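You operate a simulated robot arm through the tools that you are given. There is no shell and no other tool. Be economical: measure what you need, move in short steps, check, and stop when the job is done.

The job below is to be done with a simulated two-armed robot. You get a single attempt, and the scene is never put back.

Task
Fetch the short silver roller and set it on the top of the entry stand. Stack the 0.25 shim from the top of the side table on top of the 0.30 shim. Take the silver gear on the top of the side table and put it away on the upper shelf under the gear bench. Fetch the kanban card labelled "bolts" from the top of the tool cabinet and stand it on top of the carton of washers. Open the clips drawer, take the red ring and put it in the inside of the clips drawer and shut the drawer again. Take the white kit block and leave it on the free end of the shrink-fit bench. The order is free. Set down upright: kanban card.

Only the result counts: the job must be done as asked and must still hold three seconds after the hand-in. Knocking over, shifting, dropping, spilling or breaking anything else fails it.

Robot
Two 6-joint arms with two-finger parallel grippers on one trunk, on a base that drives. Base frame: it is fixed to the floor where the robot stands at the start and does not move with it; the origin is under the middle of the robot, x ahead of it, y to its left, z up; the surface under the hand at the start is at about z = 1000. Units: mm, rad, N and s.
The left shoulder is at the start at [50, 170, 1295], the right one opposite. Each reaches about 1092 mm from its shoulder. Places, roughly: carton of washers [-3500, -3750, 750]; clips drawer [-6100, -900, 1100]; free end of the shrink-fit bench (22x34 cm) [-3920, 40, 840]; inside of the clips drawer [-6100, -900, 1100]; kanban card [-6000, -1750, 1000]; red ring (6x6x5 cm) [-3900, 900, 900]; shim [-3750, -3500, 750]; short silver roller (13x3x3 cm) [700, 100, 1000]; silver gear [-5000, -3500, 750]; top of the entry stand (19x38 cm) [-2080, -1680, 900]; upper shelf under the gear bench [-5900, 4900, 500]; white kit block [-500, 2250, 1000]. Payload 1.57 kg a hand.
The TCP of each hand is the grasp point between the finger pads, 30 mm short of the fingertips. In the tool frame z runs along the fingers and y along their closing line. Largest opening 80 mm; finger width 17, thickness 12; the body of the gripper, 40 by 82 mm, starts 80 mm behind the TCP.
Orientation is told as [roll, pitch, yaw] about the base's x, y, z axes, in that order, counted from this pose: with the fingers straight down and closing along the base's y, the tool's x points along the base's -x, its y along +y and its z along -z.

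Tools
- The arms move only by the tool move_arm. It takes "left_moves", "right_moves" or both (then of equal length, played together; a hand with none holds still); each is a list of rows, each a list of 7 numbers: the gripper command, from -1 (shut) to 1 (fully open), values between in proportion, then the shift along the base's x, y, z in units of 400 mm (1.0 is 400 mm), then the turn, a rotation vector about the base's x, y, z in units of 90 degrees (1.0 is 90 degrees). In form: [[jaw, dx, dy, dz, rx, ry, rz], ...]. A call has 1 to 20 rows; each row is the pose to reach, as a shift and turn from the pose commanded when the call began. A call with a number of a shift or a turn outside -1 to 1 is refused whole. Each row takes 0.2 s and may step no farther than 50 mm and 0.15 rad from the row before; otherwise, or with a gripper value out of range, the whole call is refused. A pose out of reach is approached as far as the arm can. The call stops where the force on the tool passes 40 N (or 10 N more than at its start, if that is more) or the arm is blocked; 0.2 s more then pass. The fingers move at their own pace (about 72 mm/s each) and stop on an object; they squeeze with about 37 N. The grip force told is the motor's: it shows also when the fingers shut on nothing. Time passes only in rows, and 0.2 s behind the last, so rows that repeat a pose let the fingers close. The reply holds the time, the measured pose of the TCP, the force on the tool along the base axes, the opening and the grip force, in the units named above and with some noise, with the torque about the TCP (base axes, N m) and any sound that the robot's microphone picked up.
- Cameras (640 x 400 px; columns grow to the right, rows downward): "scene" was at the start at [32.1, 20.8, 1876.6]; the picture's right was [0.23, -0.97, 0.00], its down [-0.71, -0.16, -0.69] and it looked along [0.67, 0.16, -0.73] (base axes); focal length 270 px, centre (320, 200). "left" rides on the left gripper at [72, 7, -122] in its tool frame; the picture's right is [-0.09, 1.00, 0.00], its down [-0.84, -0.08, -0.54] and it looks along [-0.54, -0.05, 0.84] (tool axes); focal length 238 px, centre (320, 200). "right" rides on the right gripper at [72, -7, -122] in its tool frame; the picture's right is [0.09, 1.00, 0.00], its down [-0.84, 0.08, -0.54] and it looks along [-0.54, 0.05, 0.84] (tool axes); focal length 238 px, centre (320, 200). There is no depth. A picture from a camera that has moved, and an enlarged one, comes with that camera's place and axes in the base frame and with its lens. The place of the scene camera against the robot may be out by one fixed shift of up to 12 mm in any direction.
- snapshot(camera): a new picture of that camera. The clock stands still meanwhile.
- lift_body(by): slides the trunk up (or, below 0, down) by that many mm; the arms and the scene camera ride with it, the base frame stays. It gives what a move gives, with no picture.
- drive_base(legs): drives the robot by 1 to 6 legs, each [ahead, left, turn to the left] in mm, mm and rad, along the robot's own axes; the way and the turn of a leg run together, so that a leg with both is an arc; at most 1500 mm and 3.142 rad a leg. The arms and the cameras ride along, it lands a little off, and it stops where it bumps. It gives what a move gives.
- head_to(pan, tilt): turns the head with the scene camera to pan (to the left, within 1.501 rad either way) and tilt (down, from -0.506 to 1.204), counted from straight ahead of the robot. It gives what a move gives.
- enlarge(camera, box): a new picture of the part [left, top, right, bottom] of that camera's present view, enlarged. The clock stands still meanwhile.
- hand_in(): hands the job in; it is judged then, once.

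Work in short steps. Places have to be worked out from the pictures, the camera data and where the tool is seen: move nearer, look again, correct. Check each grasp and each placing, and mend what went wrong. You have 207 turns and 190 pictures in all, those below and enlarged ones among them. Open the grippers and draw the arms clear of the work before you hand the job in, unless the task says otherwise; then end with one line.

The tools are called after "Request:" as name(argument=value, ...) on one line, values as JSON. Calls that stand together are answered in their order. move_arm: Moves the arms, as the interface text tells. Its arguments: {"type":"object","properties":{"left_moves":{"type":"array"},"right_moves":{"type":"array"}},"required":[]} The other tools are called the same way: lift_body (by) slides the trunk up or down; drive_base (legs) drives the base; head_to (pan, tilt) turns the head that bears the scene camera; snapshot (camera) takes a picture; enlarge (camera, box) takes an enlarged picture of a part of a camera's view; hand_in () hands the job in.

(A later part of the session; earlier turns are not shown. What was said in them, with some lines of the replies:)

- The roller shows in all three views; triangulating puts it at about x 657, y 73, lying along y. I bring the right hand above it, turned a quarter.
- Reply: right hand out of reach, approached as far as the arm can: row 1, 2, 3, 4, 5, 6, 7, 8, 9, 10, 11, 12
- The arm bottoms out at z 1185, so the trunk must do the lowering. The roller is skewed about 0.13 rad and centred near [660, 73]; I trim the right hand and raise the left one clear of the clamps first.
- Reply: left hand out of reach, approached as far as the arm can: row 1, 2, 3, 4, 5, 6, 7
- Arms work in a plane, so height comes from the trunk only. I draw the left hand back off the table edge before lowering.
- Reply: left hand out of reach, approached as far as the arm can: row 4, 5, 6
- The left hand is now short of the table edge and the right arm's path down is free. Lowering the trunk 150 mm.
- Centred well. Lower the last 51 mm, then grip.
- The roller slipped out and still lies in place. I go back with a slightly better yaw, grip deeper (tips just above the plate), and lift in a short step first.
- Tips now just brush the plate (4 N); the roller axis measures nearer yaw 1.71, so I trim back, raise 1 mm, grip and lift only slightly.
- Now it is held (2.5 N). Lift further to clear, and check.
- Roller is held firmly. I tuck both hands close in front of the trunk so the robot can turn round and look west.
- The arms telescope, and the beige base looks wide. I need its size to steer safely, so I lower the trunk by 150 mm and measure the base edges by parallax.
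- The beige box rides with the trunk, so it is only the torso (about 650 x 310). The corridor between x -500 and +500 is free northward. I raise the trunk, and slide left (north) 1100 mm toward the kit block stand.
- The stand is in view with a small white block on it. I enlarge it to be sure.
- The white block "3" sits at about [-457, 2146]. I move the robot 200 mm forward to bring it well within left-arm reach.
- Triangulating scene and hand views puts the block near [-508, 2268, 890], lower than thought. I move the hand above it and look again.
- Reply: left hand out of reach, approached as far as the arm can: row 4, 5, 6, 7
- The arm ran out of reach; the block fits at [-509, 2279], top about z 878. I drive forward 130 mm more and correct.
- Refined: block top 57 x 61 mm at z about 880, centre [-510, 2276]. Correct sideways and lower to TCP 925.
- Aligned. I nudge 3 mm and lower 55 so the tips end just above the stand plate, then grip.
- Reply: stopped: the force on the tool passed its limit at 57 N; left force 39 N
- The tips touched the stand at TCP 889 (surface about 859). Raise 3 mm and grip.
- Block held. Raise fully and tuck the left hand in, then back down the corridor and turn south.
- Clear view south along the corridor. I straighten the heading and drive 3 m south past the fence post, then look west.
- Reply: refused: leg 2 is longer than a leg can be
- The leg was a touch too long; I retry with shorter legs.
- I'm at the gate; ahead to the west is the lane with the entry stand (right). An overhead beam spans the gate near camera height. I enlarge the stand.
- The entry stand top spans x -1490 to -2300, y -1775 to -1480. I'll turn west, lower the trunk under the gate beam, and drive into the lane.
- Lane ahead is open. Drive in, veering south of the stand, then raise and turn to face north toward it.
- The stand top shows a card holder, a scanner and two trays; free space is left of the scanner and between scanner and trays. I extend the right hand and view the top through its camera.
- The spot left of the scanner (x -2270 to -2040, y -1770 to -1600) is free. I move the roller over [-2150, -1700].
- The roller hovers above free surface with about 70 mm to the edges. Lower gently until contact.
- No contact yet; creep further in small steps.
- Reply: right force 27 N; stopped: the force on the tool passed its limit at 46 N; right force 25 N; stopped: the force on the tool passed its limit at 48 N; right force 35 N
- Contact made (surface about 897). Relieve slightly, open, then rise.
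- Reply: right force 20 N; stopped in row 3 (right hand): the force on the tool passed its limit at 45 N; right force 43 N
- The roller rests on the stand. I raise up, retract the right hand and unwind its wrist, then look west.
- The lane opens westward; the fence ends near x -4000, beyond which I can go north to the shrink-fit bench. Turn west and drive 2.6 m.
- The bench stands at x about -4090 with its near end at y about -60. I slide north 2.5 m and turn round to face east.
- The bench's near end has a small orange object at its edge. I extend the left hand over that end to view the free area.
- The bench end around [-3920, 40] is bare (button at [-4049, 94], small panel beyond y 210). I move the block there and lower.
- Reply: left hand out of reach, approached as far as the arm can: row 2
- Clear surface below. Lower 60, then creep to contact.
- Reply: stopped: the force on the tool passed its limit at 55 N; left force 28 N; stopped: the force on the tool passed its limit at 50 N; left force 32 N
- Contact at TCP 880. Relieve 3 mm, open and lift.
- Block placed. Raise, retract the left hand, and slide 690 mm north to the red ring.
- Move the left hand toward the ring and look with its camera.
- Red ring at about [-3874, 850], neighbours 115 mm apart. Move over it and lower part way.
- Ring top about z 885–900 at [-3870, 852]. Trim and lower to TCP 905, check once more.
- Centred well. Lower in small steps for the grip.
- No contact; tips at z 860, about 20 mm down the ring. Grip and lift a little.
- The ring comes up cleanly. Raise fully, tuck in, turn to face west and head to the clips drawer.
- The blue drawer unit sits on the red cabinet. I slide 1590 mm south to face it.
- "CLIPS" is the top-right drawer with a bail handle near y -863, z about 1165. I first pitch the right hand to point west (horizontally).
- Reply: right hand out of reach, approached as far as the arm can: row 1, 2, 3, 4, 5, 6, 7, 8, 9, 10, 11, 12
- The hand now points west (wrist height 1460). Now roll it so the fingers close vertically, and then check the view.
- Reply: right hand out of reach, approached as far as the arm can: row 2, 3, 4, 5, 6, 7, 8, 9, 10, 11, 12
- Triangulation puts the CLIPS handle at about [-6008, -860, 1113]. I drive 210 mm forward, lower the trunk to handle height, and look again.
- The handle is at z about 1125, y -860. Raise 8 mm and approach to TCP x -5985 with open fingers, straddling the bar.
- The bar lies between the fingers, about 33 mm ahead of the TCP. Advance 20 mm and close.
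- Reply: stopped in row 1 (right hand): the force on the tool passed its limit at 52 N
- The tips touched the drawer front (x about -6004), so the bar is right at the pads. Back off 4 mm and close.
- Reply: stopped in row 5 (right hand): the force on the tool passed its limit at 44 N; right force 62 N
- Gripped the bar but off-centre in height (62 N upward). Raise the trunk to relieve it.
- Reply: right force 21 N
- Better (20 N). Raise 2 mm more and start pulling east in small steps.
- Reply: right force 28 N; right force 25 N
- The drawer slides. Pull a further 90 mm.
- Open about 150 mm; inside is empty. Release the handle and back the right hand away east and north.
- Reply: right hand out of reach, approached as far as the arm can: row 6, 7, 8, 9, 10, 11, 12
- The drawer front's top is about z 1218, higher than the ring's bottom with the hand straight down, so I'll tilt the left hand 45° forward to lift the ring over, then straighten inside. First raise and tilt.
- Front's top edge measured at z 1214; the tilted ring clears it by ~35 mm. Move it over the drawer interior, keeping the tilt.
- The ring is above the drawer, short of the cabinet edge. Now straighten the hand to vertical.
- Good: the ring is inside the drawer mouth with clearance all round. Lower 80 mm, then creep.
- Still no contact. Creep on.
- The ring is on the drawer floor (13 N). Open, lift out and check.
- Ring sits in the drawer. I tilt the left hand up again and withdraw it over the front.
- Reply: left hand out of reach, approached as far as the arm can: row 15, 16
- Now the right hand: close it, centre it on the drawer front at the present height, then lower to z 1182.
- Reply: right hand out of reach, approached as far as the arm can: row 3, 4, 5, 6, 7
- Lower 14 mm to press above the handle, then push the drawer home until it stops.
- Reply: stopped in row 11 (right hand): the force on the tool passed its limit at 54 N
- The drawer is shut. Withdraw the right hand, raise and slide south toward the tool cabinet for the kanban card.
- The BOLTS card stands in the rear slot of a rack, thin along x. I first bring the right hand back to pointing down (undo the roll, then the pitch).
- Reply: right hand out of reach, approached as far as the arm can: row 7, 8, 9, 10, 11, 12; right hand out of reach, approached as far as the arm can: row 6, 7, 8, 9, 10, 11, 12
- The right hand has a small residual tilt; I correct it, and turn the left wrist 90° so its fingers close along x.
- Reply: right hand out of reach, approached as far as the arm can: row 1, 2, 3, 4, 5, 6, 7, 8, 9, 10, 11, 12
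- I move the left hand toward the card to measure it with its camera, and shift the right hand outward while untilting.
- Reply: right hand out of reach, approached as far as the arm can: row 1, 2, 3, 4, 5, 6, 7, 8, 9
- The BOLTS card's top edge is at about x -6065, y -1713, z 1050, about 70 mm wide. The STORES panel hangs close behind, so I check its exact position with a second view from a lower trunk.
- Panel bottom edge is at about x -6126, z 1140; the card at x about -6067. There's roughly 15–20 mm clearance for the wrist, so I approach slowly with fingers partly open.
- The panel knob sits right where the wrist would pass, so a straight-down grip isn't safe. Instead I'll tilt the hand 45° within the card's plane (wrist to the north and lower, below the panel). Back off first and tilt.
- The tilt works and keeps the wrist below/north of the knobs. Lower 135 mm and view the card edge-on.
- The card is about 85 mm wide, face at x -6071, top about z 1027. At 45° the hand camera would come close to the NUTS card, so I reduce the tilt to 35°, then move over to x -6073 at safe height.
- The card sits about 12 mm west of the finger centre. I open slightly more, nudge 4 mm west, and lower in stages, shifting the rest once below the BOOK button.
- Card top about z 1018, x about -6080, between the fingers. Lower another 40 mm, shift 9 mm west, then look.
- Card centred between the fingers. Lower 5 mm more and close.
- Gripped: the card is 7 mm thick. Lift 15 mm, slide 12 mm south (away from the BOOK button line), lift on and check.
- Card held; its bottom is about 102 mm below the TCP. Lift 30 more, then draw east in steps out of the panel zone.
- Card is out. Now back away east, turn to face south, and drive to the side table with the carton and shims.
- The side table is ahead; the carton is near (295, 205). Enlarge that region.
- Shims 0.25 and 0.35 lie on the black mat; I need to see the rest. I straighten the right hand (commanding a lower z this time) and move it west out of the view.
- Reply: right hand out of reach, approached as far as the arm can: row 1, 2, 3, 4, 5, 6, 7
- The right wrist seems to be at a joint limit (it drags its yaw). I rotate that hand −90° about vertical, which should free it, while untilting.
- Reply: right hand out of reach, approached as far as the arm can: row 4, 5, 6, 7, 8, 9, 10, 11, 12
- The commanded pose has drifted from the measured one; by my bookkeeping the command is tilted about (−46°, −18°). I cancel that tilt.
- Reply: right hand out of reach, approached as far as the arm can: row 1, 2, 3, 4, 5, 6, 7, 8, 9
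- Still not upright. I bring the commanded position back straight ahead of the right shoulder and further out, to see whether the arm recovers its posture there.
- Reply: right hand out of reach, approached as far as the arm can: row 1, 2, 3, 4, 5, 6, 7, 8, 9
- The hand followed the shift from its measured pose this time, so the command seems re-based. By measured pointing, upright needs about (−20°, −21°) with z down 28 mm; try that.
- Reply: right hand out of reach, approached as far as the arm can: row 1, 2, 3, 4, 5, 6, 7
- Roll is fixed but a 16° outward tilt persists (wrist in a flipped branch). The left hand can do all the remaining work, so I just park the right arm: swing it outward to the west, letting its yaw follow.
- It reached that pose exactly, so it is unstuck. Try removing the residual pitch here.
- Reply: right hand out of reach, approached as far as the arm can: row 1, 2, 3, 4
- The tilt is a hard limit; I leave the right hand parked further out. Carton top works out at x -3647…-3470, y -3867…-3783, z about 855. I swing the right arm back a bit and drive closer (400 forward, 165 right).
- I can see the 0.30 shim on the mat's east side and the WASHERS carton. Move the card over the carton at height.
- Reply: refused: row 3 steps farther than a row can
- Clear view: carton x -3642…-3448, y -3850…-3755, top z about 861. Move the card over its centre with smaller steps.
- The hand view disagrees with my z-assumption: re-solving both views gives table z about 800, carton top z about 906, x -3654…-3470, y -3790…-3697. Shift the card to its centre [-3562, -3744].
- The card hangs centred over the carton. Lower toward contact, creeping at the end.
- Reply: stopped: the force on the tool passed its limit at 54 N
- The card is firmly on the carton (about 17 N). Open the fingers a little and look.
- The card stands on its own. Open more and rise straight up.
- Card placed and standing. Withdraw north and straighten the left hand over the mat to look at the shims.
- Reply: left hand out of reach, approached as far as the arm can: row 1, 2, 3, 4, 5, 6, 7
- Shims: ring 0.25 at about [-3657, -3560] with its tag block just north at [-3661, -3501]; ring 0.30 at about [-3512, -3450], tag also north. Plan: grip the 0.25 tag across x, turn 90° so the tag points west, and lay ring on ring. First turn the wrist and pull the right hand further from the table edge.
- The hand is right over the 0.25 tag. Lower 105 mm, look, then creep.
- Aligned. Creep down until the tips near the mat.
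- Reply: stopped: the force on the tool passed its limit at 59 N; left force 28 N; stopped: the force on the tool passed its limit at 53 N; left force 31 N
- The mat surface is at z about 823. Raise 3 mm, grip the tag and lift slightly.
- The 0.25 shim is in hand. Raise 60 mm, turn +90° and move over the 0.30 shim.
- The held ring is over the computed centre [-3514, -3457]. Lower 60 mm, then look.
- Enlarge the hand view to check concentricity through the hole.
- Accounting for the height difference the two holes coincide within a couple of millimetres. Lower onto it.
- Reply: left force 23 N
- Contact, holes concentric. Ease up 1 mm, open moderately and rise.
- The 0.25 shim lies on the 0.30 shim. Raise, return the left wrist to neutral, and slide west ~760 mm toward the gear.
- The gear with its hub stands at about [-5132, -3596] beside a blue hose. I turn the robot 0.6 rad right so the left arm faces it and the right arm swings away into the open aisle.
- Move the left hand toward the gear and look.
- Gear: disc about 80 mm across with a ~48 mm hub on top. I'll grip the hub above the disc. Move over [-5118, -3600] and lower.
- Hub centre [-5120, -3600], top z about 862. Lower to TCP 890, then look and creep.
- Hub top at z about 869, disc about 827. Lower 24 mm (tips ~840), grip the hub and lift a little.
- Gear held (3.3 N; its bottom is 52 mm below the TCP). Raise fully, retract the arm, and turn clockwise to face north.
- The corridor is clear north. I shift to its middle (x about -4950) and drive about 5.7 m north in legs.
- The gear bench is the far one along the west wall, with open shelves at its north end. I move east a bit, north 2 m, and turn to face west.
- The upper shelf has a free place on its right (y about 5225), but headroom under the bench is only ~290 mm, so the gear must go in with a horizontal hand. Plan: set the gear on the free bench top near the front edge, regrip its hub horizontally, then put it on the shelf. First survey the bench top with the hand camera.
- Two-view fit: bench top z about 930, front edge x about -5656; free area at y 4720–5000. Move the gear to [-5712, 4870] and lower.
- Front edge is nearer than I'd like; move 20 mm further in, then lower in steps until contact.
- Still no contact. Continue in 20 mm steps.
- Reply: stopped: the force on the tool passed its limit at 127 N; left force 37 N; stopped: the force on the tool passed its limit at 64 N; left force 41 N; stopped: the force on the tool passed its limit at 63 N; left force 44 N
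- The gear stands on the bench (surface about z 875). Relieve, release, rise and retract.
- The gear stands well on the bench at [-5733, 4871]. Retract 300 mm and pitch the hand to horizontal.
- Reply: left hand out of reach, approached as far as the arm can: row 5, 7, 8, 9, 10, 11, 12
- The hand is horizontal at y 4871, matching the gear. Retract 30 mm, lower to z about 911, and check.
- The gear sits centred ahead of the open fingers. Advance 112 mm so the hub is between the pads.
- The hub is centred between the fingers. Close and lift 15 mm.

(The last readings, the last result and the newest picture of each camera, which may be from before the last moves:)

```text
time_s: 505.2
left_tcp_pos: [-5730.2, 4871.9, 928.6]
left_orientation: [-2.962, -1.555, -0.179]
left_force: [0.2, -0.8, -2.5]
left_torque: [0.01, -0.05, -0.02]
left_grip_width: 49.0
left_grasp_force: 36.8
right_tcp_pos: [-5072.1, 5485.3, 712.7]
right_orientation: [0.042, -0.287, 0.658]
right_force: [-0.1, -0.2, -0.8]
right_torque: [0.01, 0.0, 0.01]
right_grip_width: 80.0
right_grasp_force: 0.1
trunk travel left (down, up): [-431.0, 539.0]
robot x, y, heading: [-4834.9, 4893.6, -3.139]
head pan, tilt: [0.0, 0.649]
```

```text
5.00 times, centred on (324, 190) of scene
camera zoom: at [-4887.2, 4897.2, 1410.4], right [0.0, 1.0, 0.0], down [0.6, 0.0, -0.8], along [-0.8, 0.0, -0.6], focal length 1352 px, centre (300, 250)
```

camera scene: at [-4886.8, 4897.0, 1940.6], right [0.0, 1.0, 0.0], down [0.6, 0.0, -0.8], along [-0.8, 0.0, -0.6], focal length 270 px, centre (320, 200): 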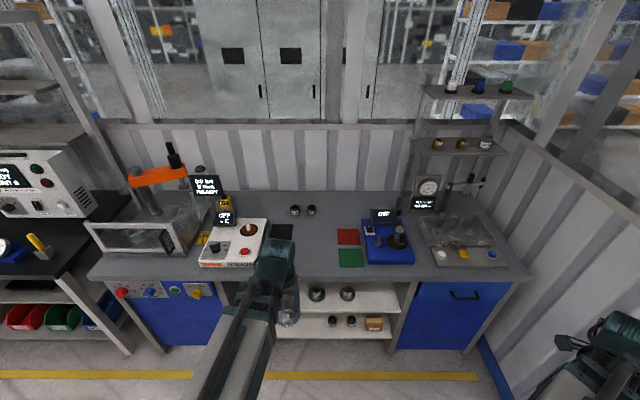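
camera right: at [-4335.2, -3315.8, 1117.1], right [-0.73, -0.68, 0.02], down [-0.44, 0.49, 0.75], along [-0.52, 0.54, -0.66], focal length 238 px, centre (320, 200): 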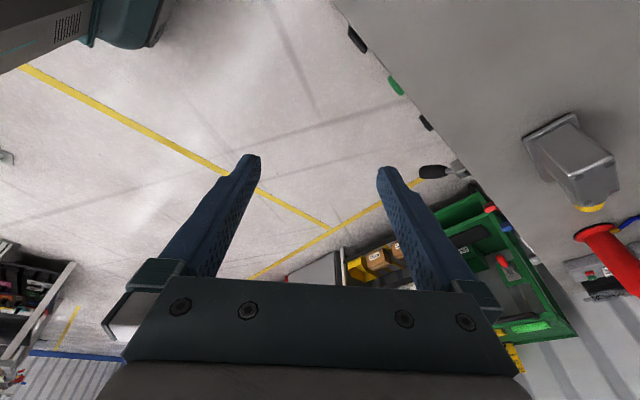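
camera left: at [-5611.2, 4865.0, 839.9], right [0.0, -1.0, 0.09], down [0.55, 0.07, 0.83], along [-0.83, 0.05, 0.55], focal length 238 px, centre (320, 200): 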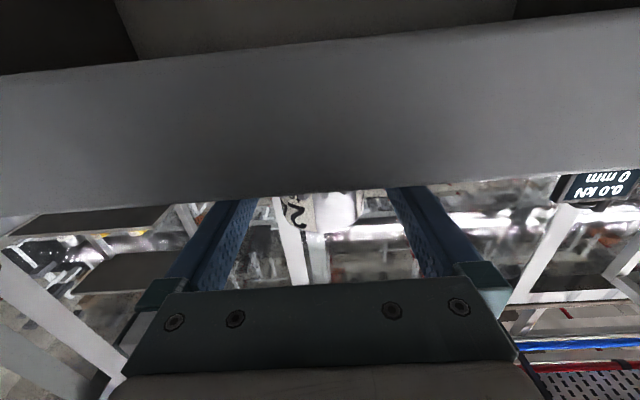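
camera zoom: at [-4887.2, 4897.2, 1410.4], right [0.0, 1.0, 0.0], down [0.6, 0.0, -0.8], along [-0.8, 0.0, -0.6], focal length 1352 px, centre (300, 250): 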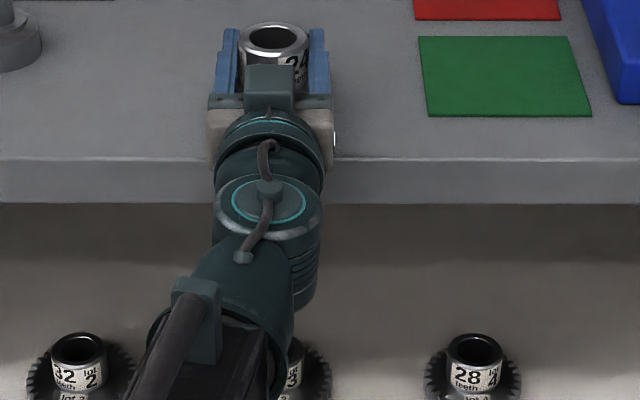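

Gear held level by its hub, bottom 38 mm below the TCP. Raise a little, retract clear of the bench, and shift the robot 150 mm right and 60 forward toward the shelf's free right end.

Request:
lift_body(by=20)

Request:
move_arm(left_moves=[[-1, 0.1, 0, 0, 0, 0, 0], [-1, 0.2, 0, 0, 0, 0, 0], [-1, 0.3, 0, 0, 0, 0, 0], [-1, 0.4, 0, 0, 0, 0, 0], [-1, 0.46, 0, 0, 0, 0, 0], [-1, 0.46, 0, 0, 0, 0, 0]])

Request:
drive_base(legs=[[60, -150, 0]])

Request:
move_arm(left_moves=[[-1, 0, 0.1, 0, 0, 0, 0], [-1, 0, 0.2, 0, 0, 0, 0], [-1, 0, 0.3, 0, 0, 0, 0], [-1, 0, 0.4, 0, 0, 0, 0], [-1, 0, 0.49, 0, 0, 0, 0], [-1, 0, 0.49, 0, 0, 0, 0]])

Request:
lift_body(by=-300)

Request:
snapshot(camera="scene")

```text
time_s: 505.9
left_tcp_pos: [-5731.3, 4872.3, 948.4]
left_orientation: [-2.97, -1.554, -0.175]
left_force: [0.4, 0.4, -2.4]
left_torque: [-0.02, -0.02, 0.03]
left_grip_width: 48.9
left_grasp_force: 37.0
right_tcp_pos: [-5072.6, 5484.1, 734.6]
right_orientation: [0.041, -0.288, 0.657]
right_force: [0.0, 1.2, -0.6]
right_torque: [0.01, 0.01, 0.02]
right_grip_width: 80.3
right_grasp_force: 0.0
trunk travel left (down, up): [-451.0, 519.0]
robot x, y, heading: [-4835.7, 4892.0, -3.141]
head pan, tilt: [0.0, 0.649]
```

```text
time_s: 507.3
left_tcp_pos: [-5547.0, 4872.7, 949.0]
left_orientation: [-2.981, -1.556, -0.162]
left_force: [-0.2, -1.2, -2.3]
left_torque: [0.01, -0.02, 0.01]
left_grip_width: 49.0
left_grasp_force: 37.1
right_tcp_pos: [-5071.7, 5484.3, 734.2]
right_orientation: [0.042, -0.289, 0.658]
right_force: [-1.0, 0.0, 0.3]
right_torque: [-0.03, -0.01, -0.03]
right_grip_width: 80.1
right_grasp_force: 0.0
trunk travel left (down, up): [-451.0, 519.0]
robot x, y, heading: [-4834.8, 4892.5, -3.135]
head pan, tilt: [0.0, 0.649]
```

```text
time_s: 508.7
left_tcp_pos: [-5607.0, 5028.6, 950.2]
left_orientation: [-2.981, -1.555, -0.167]
left_force: [0.0, -1.1, -3.2]
left_torque: [0.04, 0.01, 0.02]
left_grip_width: 48.8
left_grasp_force: 36.5
right_tcp_pos: [-5129.2, 5638.0, 734.0]
right_orientation: [0.043, -0.288, 0.654]
right_force: [-0.2, 0.4, 0.3]
right_torque: [0.03, -0.01, 0.01]
right_grip_width: 79.8
right_grasp_force: 0.0
trunk travel left (down, up): [-451.0, 519.0]
robot x, y, heading: [-4893.9, 5047.1, 3.14]
head pan, tilt: [0.0, 0.649]
```

```text
time_s: 510.1
left_tcp_pos: [-5607.1, 5224.8, 948.2]
left_orientation: [-2.981, -1.555, -0.167]
left_force: [0.4, 0.9, -3.5]
left_torque: [-0.02, 0.01, -0.01]
left_grip_width: 49.0
left_grasp_force: 36.8
right_tcp_pos: [-5128.9, 5639.0, 734.4]
right_orientation: [0.042, -0.287, 0.653]
right_force: [0.5, -0.4, -0.6]
right_torque: [-0.02, 0.0, -0.02]
right_grip_width: 79.5
right_grasp_force: 0.1
trunk travel left (down, up): [-451.0, 519.0]
robot x, y, heading: [-4892.3, 5046.1, 3.141]
head pan, tilt: [0.0, 0.649]
```

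```text
time_s: 513.1
left_tcp_pos: [-5607.3, 5223.9, 648.8]
left_orientation: [-2.973, -1.557, -0.174]
left_force: [-0.2, -0.8, -2.8]
left_torque: [0.02, -0.03, -0.01]
left_grip_width: 48.9
left_grasp_force: 36.8
right_tcp_pos: [-5129.3, 5637.9, 433.9]
right_orientation: [0.043, -0.288, 0.654]
right_force: [-0.4, -0.2, -0.7]
right_torque: [0.01, 0.01, 0.01]
right_grip_width: 80.0
right_grasp_force: 0.2
trunk travel left (down, up): [-151.0, 819.0]
robot x, y, heading: [-4893.9, 5047.1, 3.14]
head pan, tilt: [0.0, 0.649]
```

```text
34 pictures are left
camera scene: at [-4946.7, 5050.0, 1130.5], right [0.0, 1.0, 0.0], down [0.6, 0.0, -0.8], along [-0.8, 0.0, -0.6], focal length 270 px, centre (320, 200)
```

scene: 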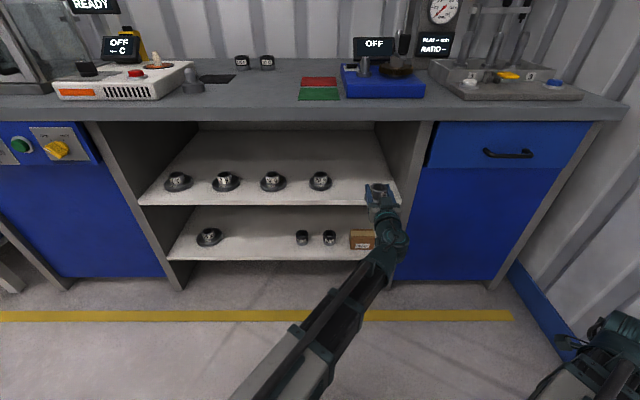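

The shelf's free right bay (y 5090–5330) is in clear view. Lower 40 mm, centre to y 5212 and insert to x -5790.

Request:
lift_body(by=-38)

Request:
move_arm(left_moves=[[-1, -0.05, -0.03, 0, 0, 0, 0], [-1, -0.13, -0.03, 0, 0, 0, 0], [-1, -0.21, -0.03, 0, 0, 0, 0], [-1, -0.29, -0.03, 0, 0, 0, 0], [-1, -0.37, -0.03, 0, 0, 0, 0], [-1, -0.45, -0.03, 0, 0, 0, 0], [-1, -0.45, -0.03, 0, 0, 0, 0]])

Request:
enlarge(camera="scene", box=[260, 110, 452, 230])

```text
time_s: 514.0
left_tcp_pos: [-5606.2, 5224.0, 610.4]
left_orientation: [-2.974, -1.556, -0.173]
left_force: [0.7, 0.3, -3.1]
left_torque: [0.0, 0.01, 0.02]
left_grip_width: 48.8
left_grasp_force: 37.4
right_tcp_pos: [-5129.3, 5639.2, 396.9]
right_orientation: [0.043, -0.287, 0.653]
right_force: [-0.1, 0.0, 0.0]
right_torque: [0.0, -0.05, 0.0]
right_grip_width: 79.8
right_grasp_force: 0.2
trunk travel left (down, up): [-113.0, 857.0]
robot x, y, heading: [-4891.7, 5049.7, 3.138]
head pan, tilt: [0.0, 0.649]
```

```text
time_s: 515.6
left_tcp_pos: [-5786.6, 5211.4, 611.2]
left_orientation: [-2.982, -1.554, -0.17]
left_force: [-0.2, -0.6, -3.3]
left_torque: [-0.01, -0.02, 0.01]
left_grip_width: 48.9
left_grasp_force: 36.8
right_tcp_pos: [-5129.7, 5636.9, 396.9]
right_orientation: [0.043, -0.289, 0.653]
right_force: [-0.6, -0.4, -0.5]
right_torque: [-0.05, -0.01, -0.01]
right_grip_width: 80.2
right_grasp_force: 0.0
trunk travel left (down, up): [-113.0, 857.0]
robot x, y, heading: [-4894.2, 5047.3, 3.138]
head pan, tilt: [0.0, 0.649]
```

```text
3.33 times, centred on (356, 170) of scene
camera zoom: at [-4946.7, 5050.0, 1092.4], right [0.0, 1.0, 0.0], down [0.6, 0.0, -0.8], along [-0.8, 0.0, -0.6], focal length 901 px, centre (200, 300)
```

zoom: 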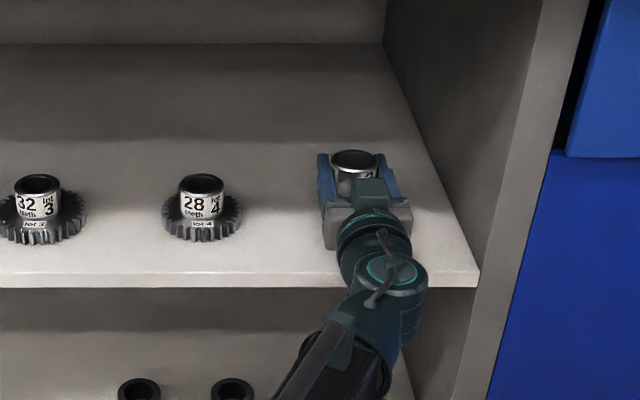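

Nicely placed between lot 4 and the side panel, about 30 mm inside the shelf edge. Lower 28 mm and then creep to contact.

Request:
lift_body(by=-28)

Request:
lift_body(by=-6)

Request:
lift_body(by=-6)

Request:
lift_body(by=-6)

```text
time_s: 516.3
left_tcp_pos: [-5787.0, 5212.4, 582.9]
left_orientation: [-2.993, -1.553, -0.157]
left_force: [-0.2, 0.3, -3.1]
left_torque: [0.03, 0.0, -0.03]
left_grip_width: 48.4
left_grasp_force: 36.4
right_tcp_pos: [-5128.6, 5637.7, 368.8]
right_orientation: [0.041, -0.288, 0.653]
right_force: [-0.1, 0.0, -0.3]
right_torque: [0.02, -0.03, 0.02]
right_grip_width: 80.0
right_grasp_force: 0.0
trunk travel left (down, up): [-85.0, 885.0]
robot x, y, heading: [-4897.4, 5049.7, 3.141]
head pan, tilt: [0.0, 0.649]
```

```text
time_s: 516.8
left_tcp_pos: [-5785.9, 5211.6, 577.3]
left_orientation: [-2.991, -1.554, -0.158]
left_force: [0.2, 0.3, -2.5]
left_torque: [-0.01, 0.0, -0.02]
left_grip_width: 48.4
left_grasp_force: 36.5
right_tcp_pos: [-5129.7, 5639.4, 362.6]
right_orientation: [0.041, -0.287, 0.652]
right_force: [0.4, 0.3, 0.3]
right_torque: [0.04, 0.0, 0.01]
right_grip_width: 80.1
right_grasp_force: 0.0
trunk travel left (down, up): [-79.0, 891.0]
robot x, y, heading: [-4900.9, 5048.7, 3.144]
head pan, tilt: [0.0, 0.649]
```

```text
time_s: 517.4
left_tcp_pos: [-5787.2, 5212.4, 574.2]
left_orientation: [-3.129, -1.552, -0.015]
left_force: [-8.9, 2.6, 22.2]
left_torque: [-0.13, 0.44, -0.01]
left_grip_width: 48.9
left_grasp_force: 36.5
right_tcp_pos: [-5128.7, 5637.7, 357.1]
right_orientation: [0.041, -0.286, 0.653]
right_force: [0.4, -0.4, -0.3]
right_torque: [-0.03, 0.03, 0.01]
right_grip_width: 80.0
right_grasp_force: 0.1
trunk travel left (down, up): [-73.0, 897.0]
robot x, y, heading: [-4892.5, 5045.0, 3.142]
head pan, tilt: [0.0, 0.649]
```

```text
time_s: 517.9
left_tcp_pos: [-5784.3, 5212.1, 566.0]
left_orientation: [-3.042, -1.553, -0.108]
left_force: [-0.8, 1.3, 19.9]
left_torque: [-0.26, 0.5, -0.01]
left_grip_width: 49.3
left_grasp_force: 36.9
right_tcp_pos: [-5128.8, 5638.4, 351.4]
right_orientation: [0.044, -0.285, 0.652]
right_force: [0.2, -0.1, 0.1]
right_torque: [-0.01, 0.05, 0.0]
right_grip_width: 80.3
right_grasp_force: 0.0
trunk travel left (down, up): [-67.0, 903.0]
robot x, y, heading: [-4891.5, 5047.1, 3.141]
head pan, tilt: [0.0, 0.649]
```

The gear rests on the shelf. Open, raise 5 mm, and withdraw straight east.

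Request:
move_arm(left_moves=[[0.3, 0, 0, 0, 0, 0, 0], [1, 0, 0, 0, 0, 0, 0], [1, 0, 0, 0, 0, 0, 0], [1, 0, 0, 0, 0, 0, 0]])

Request:
lift_body(by=6)

Request:
move_arm(left_moves=[[1, 0.06, 0, 0, 0, 0, 0], [1, 0.14, 0, 0, 0, 0, 0], [1, 0.24, 0, 0, 0, 0, 0], [1, 0.34, 0, 0, 0, 0, 0], [1, 0.44, 0, 0, 0, 0, 0], [1, 0.54, 0, 0, 0, 0, 0], [1, 0.54, 0, 0, 0, 0, 0]])

Request:
enlarge(camera="scene", box=[260, 110, 452, 230])

```text
time_s: 518.9
left_tcp_pos: [-5785.5, 5212.0, 565.5]
left_orientation: [-2.992, -1.554, -0.158]
left_force: [0.8, 3.9, 6.5]
left_torque: [-0.24, -0.05, 0.07]
left_grip_width: 76.8
left_grasp_force: 0.1
right_tcp_pos: [-5128.8, 5638.4, 350.3]
right_orientation: [0.042, -0.287, 0.652]
right_force: [-1.2, 0.3, -0.9]
right_torque: [-0.04, 0.01, -0.01]
right_grip_width: 80.1
right_grasp_force: 0.0
trunk travel left (down, up): [-67.0, 903.0]
robot x, y, heading: [-4895.4, 5041.2, 3.144]
head pan, tilt: [0.0, 0.649]
```

```text
time_s: 519.5
left_tcp_pos: [-5785.6, 5212.2, 572.0]
left_orientation: [-2.962, -1.554, -0.185]
left_force: [0.5, -0.1, -1.1]
left_torque: [-0.02, 0.0, -0.01]
left_grip_width: 80.0
left_grasp_force: 0.0
right_tcp_pos: [-5130.0, 5638.0, 357.1]
right_orientation: [0.042, -0.288, 0.652]
right_force: [-0.2, 0.5, 0.4]
right_torque: [0.03, -0.02, 0.01]
right_grip_width: 80.0
right_grasp_force: 0.0
trunk travel left (down, up): [-73.0, 897.0]
robot x, y, heading: [-4894.4, 5044.8, 3.147]
head pan, tilt: [0.0, 0.649]
```

```text
time_s: 521.1
left_tcp_pos: [-5570.6, 5213.9, 570.6]
left_orientation: [-3.004, -1.554, -0.145]
left_force: [0.1, -0.4, -0.1]
left_torque: [-0.01, 0.0, -0.02]
left_grip_width: 79.7
left_grasp_force: 0.0
right_tcp_pos: [-5128.6, 5638.9, 356.4]
right_orientation: [0.041, -0.29, 0.653]
right_force: [-0.5, 0.9, -0.2]
right_torque: [-0.01, 0.02, -0.01]
right_grip_width: 79.9
right_grasp_force: 0.2
trunk travel left (down, up): [-73.0, 897.0]
robot x, y, heading: [-4890.1, 5049.7, 3.139]
head pan, tilt: [0.0, 0.649]
```

```text
3.33 times, centred on (356, 170) of scene
camera zoom: at [-4946.5, 5050.0, 1052.4], right [0.0, 1.0, 0.0], down [0.6, 0.0, -0.8], along [-0.8, 0.0, -0.6], focal length 901 px, centre (200, 300)
```

zoom: 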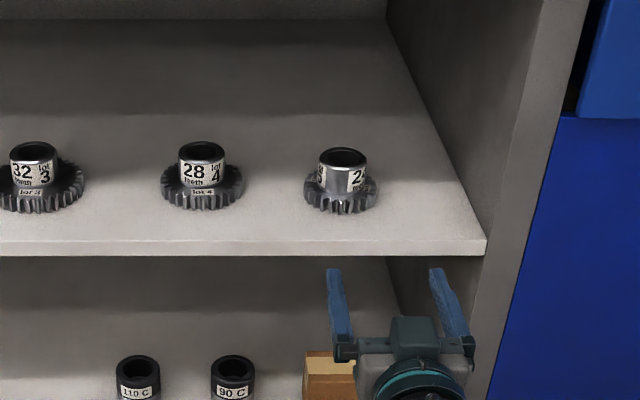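

The gear stands on the upper shelf beside the others; every item is in place. I back away from the bench and hand in.

Request:
drive_base(legs=[[-250, 0, 0]])

Request:
snapshot(camera="scene")

```text
time_s: 522.9
left_tcp_pos: [-5318.8, 5215.1, 571.9]
left_orientation: [-3.0, -1.554, -0.151]
left_force: [-0.4, -0.4, 0.2]
left_torque: [-0.02, 0.0, -0.03]
left_grip_width: 80.0
left_grasp_force: 0.0
right_tcp_pos: [-4875.0, 5638.8, 356.7]
right_orientation: [0.042, -0.288, 0.649]
right_force: [-0.4, 0.5, 0.0]
right_torque: [0.01, 0.0, -0.02]
right_grip_width: 79.9
right_grasp_force: 0.1
trunk travel left (down, up): [-73.0, 897.0]
robot x, y, heading: [-4640.3, 5046.9, 3.135]
head pan, tilt: [0.0, 0.649]
```

```text
31 pictures are left
camera scene: at [-4693.8, 5049.4, 1052.4], right [0.01, 1.0, 0.0], down [0.6, 0.0, -0.8], along [-0.8, 0.0, -0.6], focal length 270 px, centre (320, 200)
```

scene: 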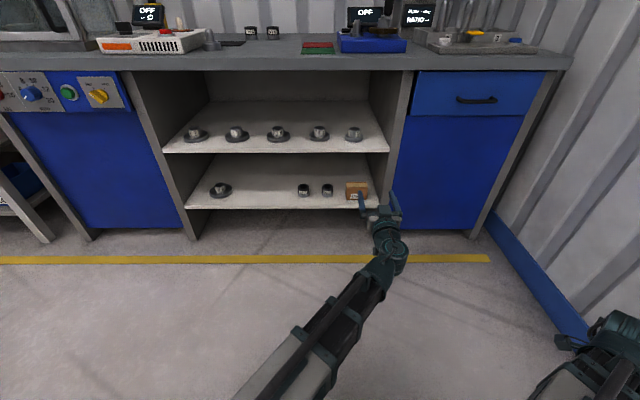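

Everything is set down, both hands are open and clear; handing in.

Request:
hand_in()

```text
The job is handed in.
```

I've handed the job in with all six tasks done. I checked each item by camera as I set it down, but didn't go back to look at the earlier ones before hand-in.
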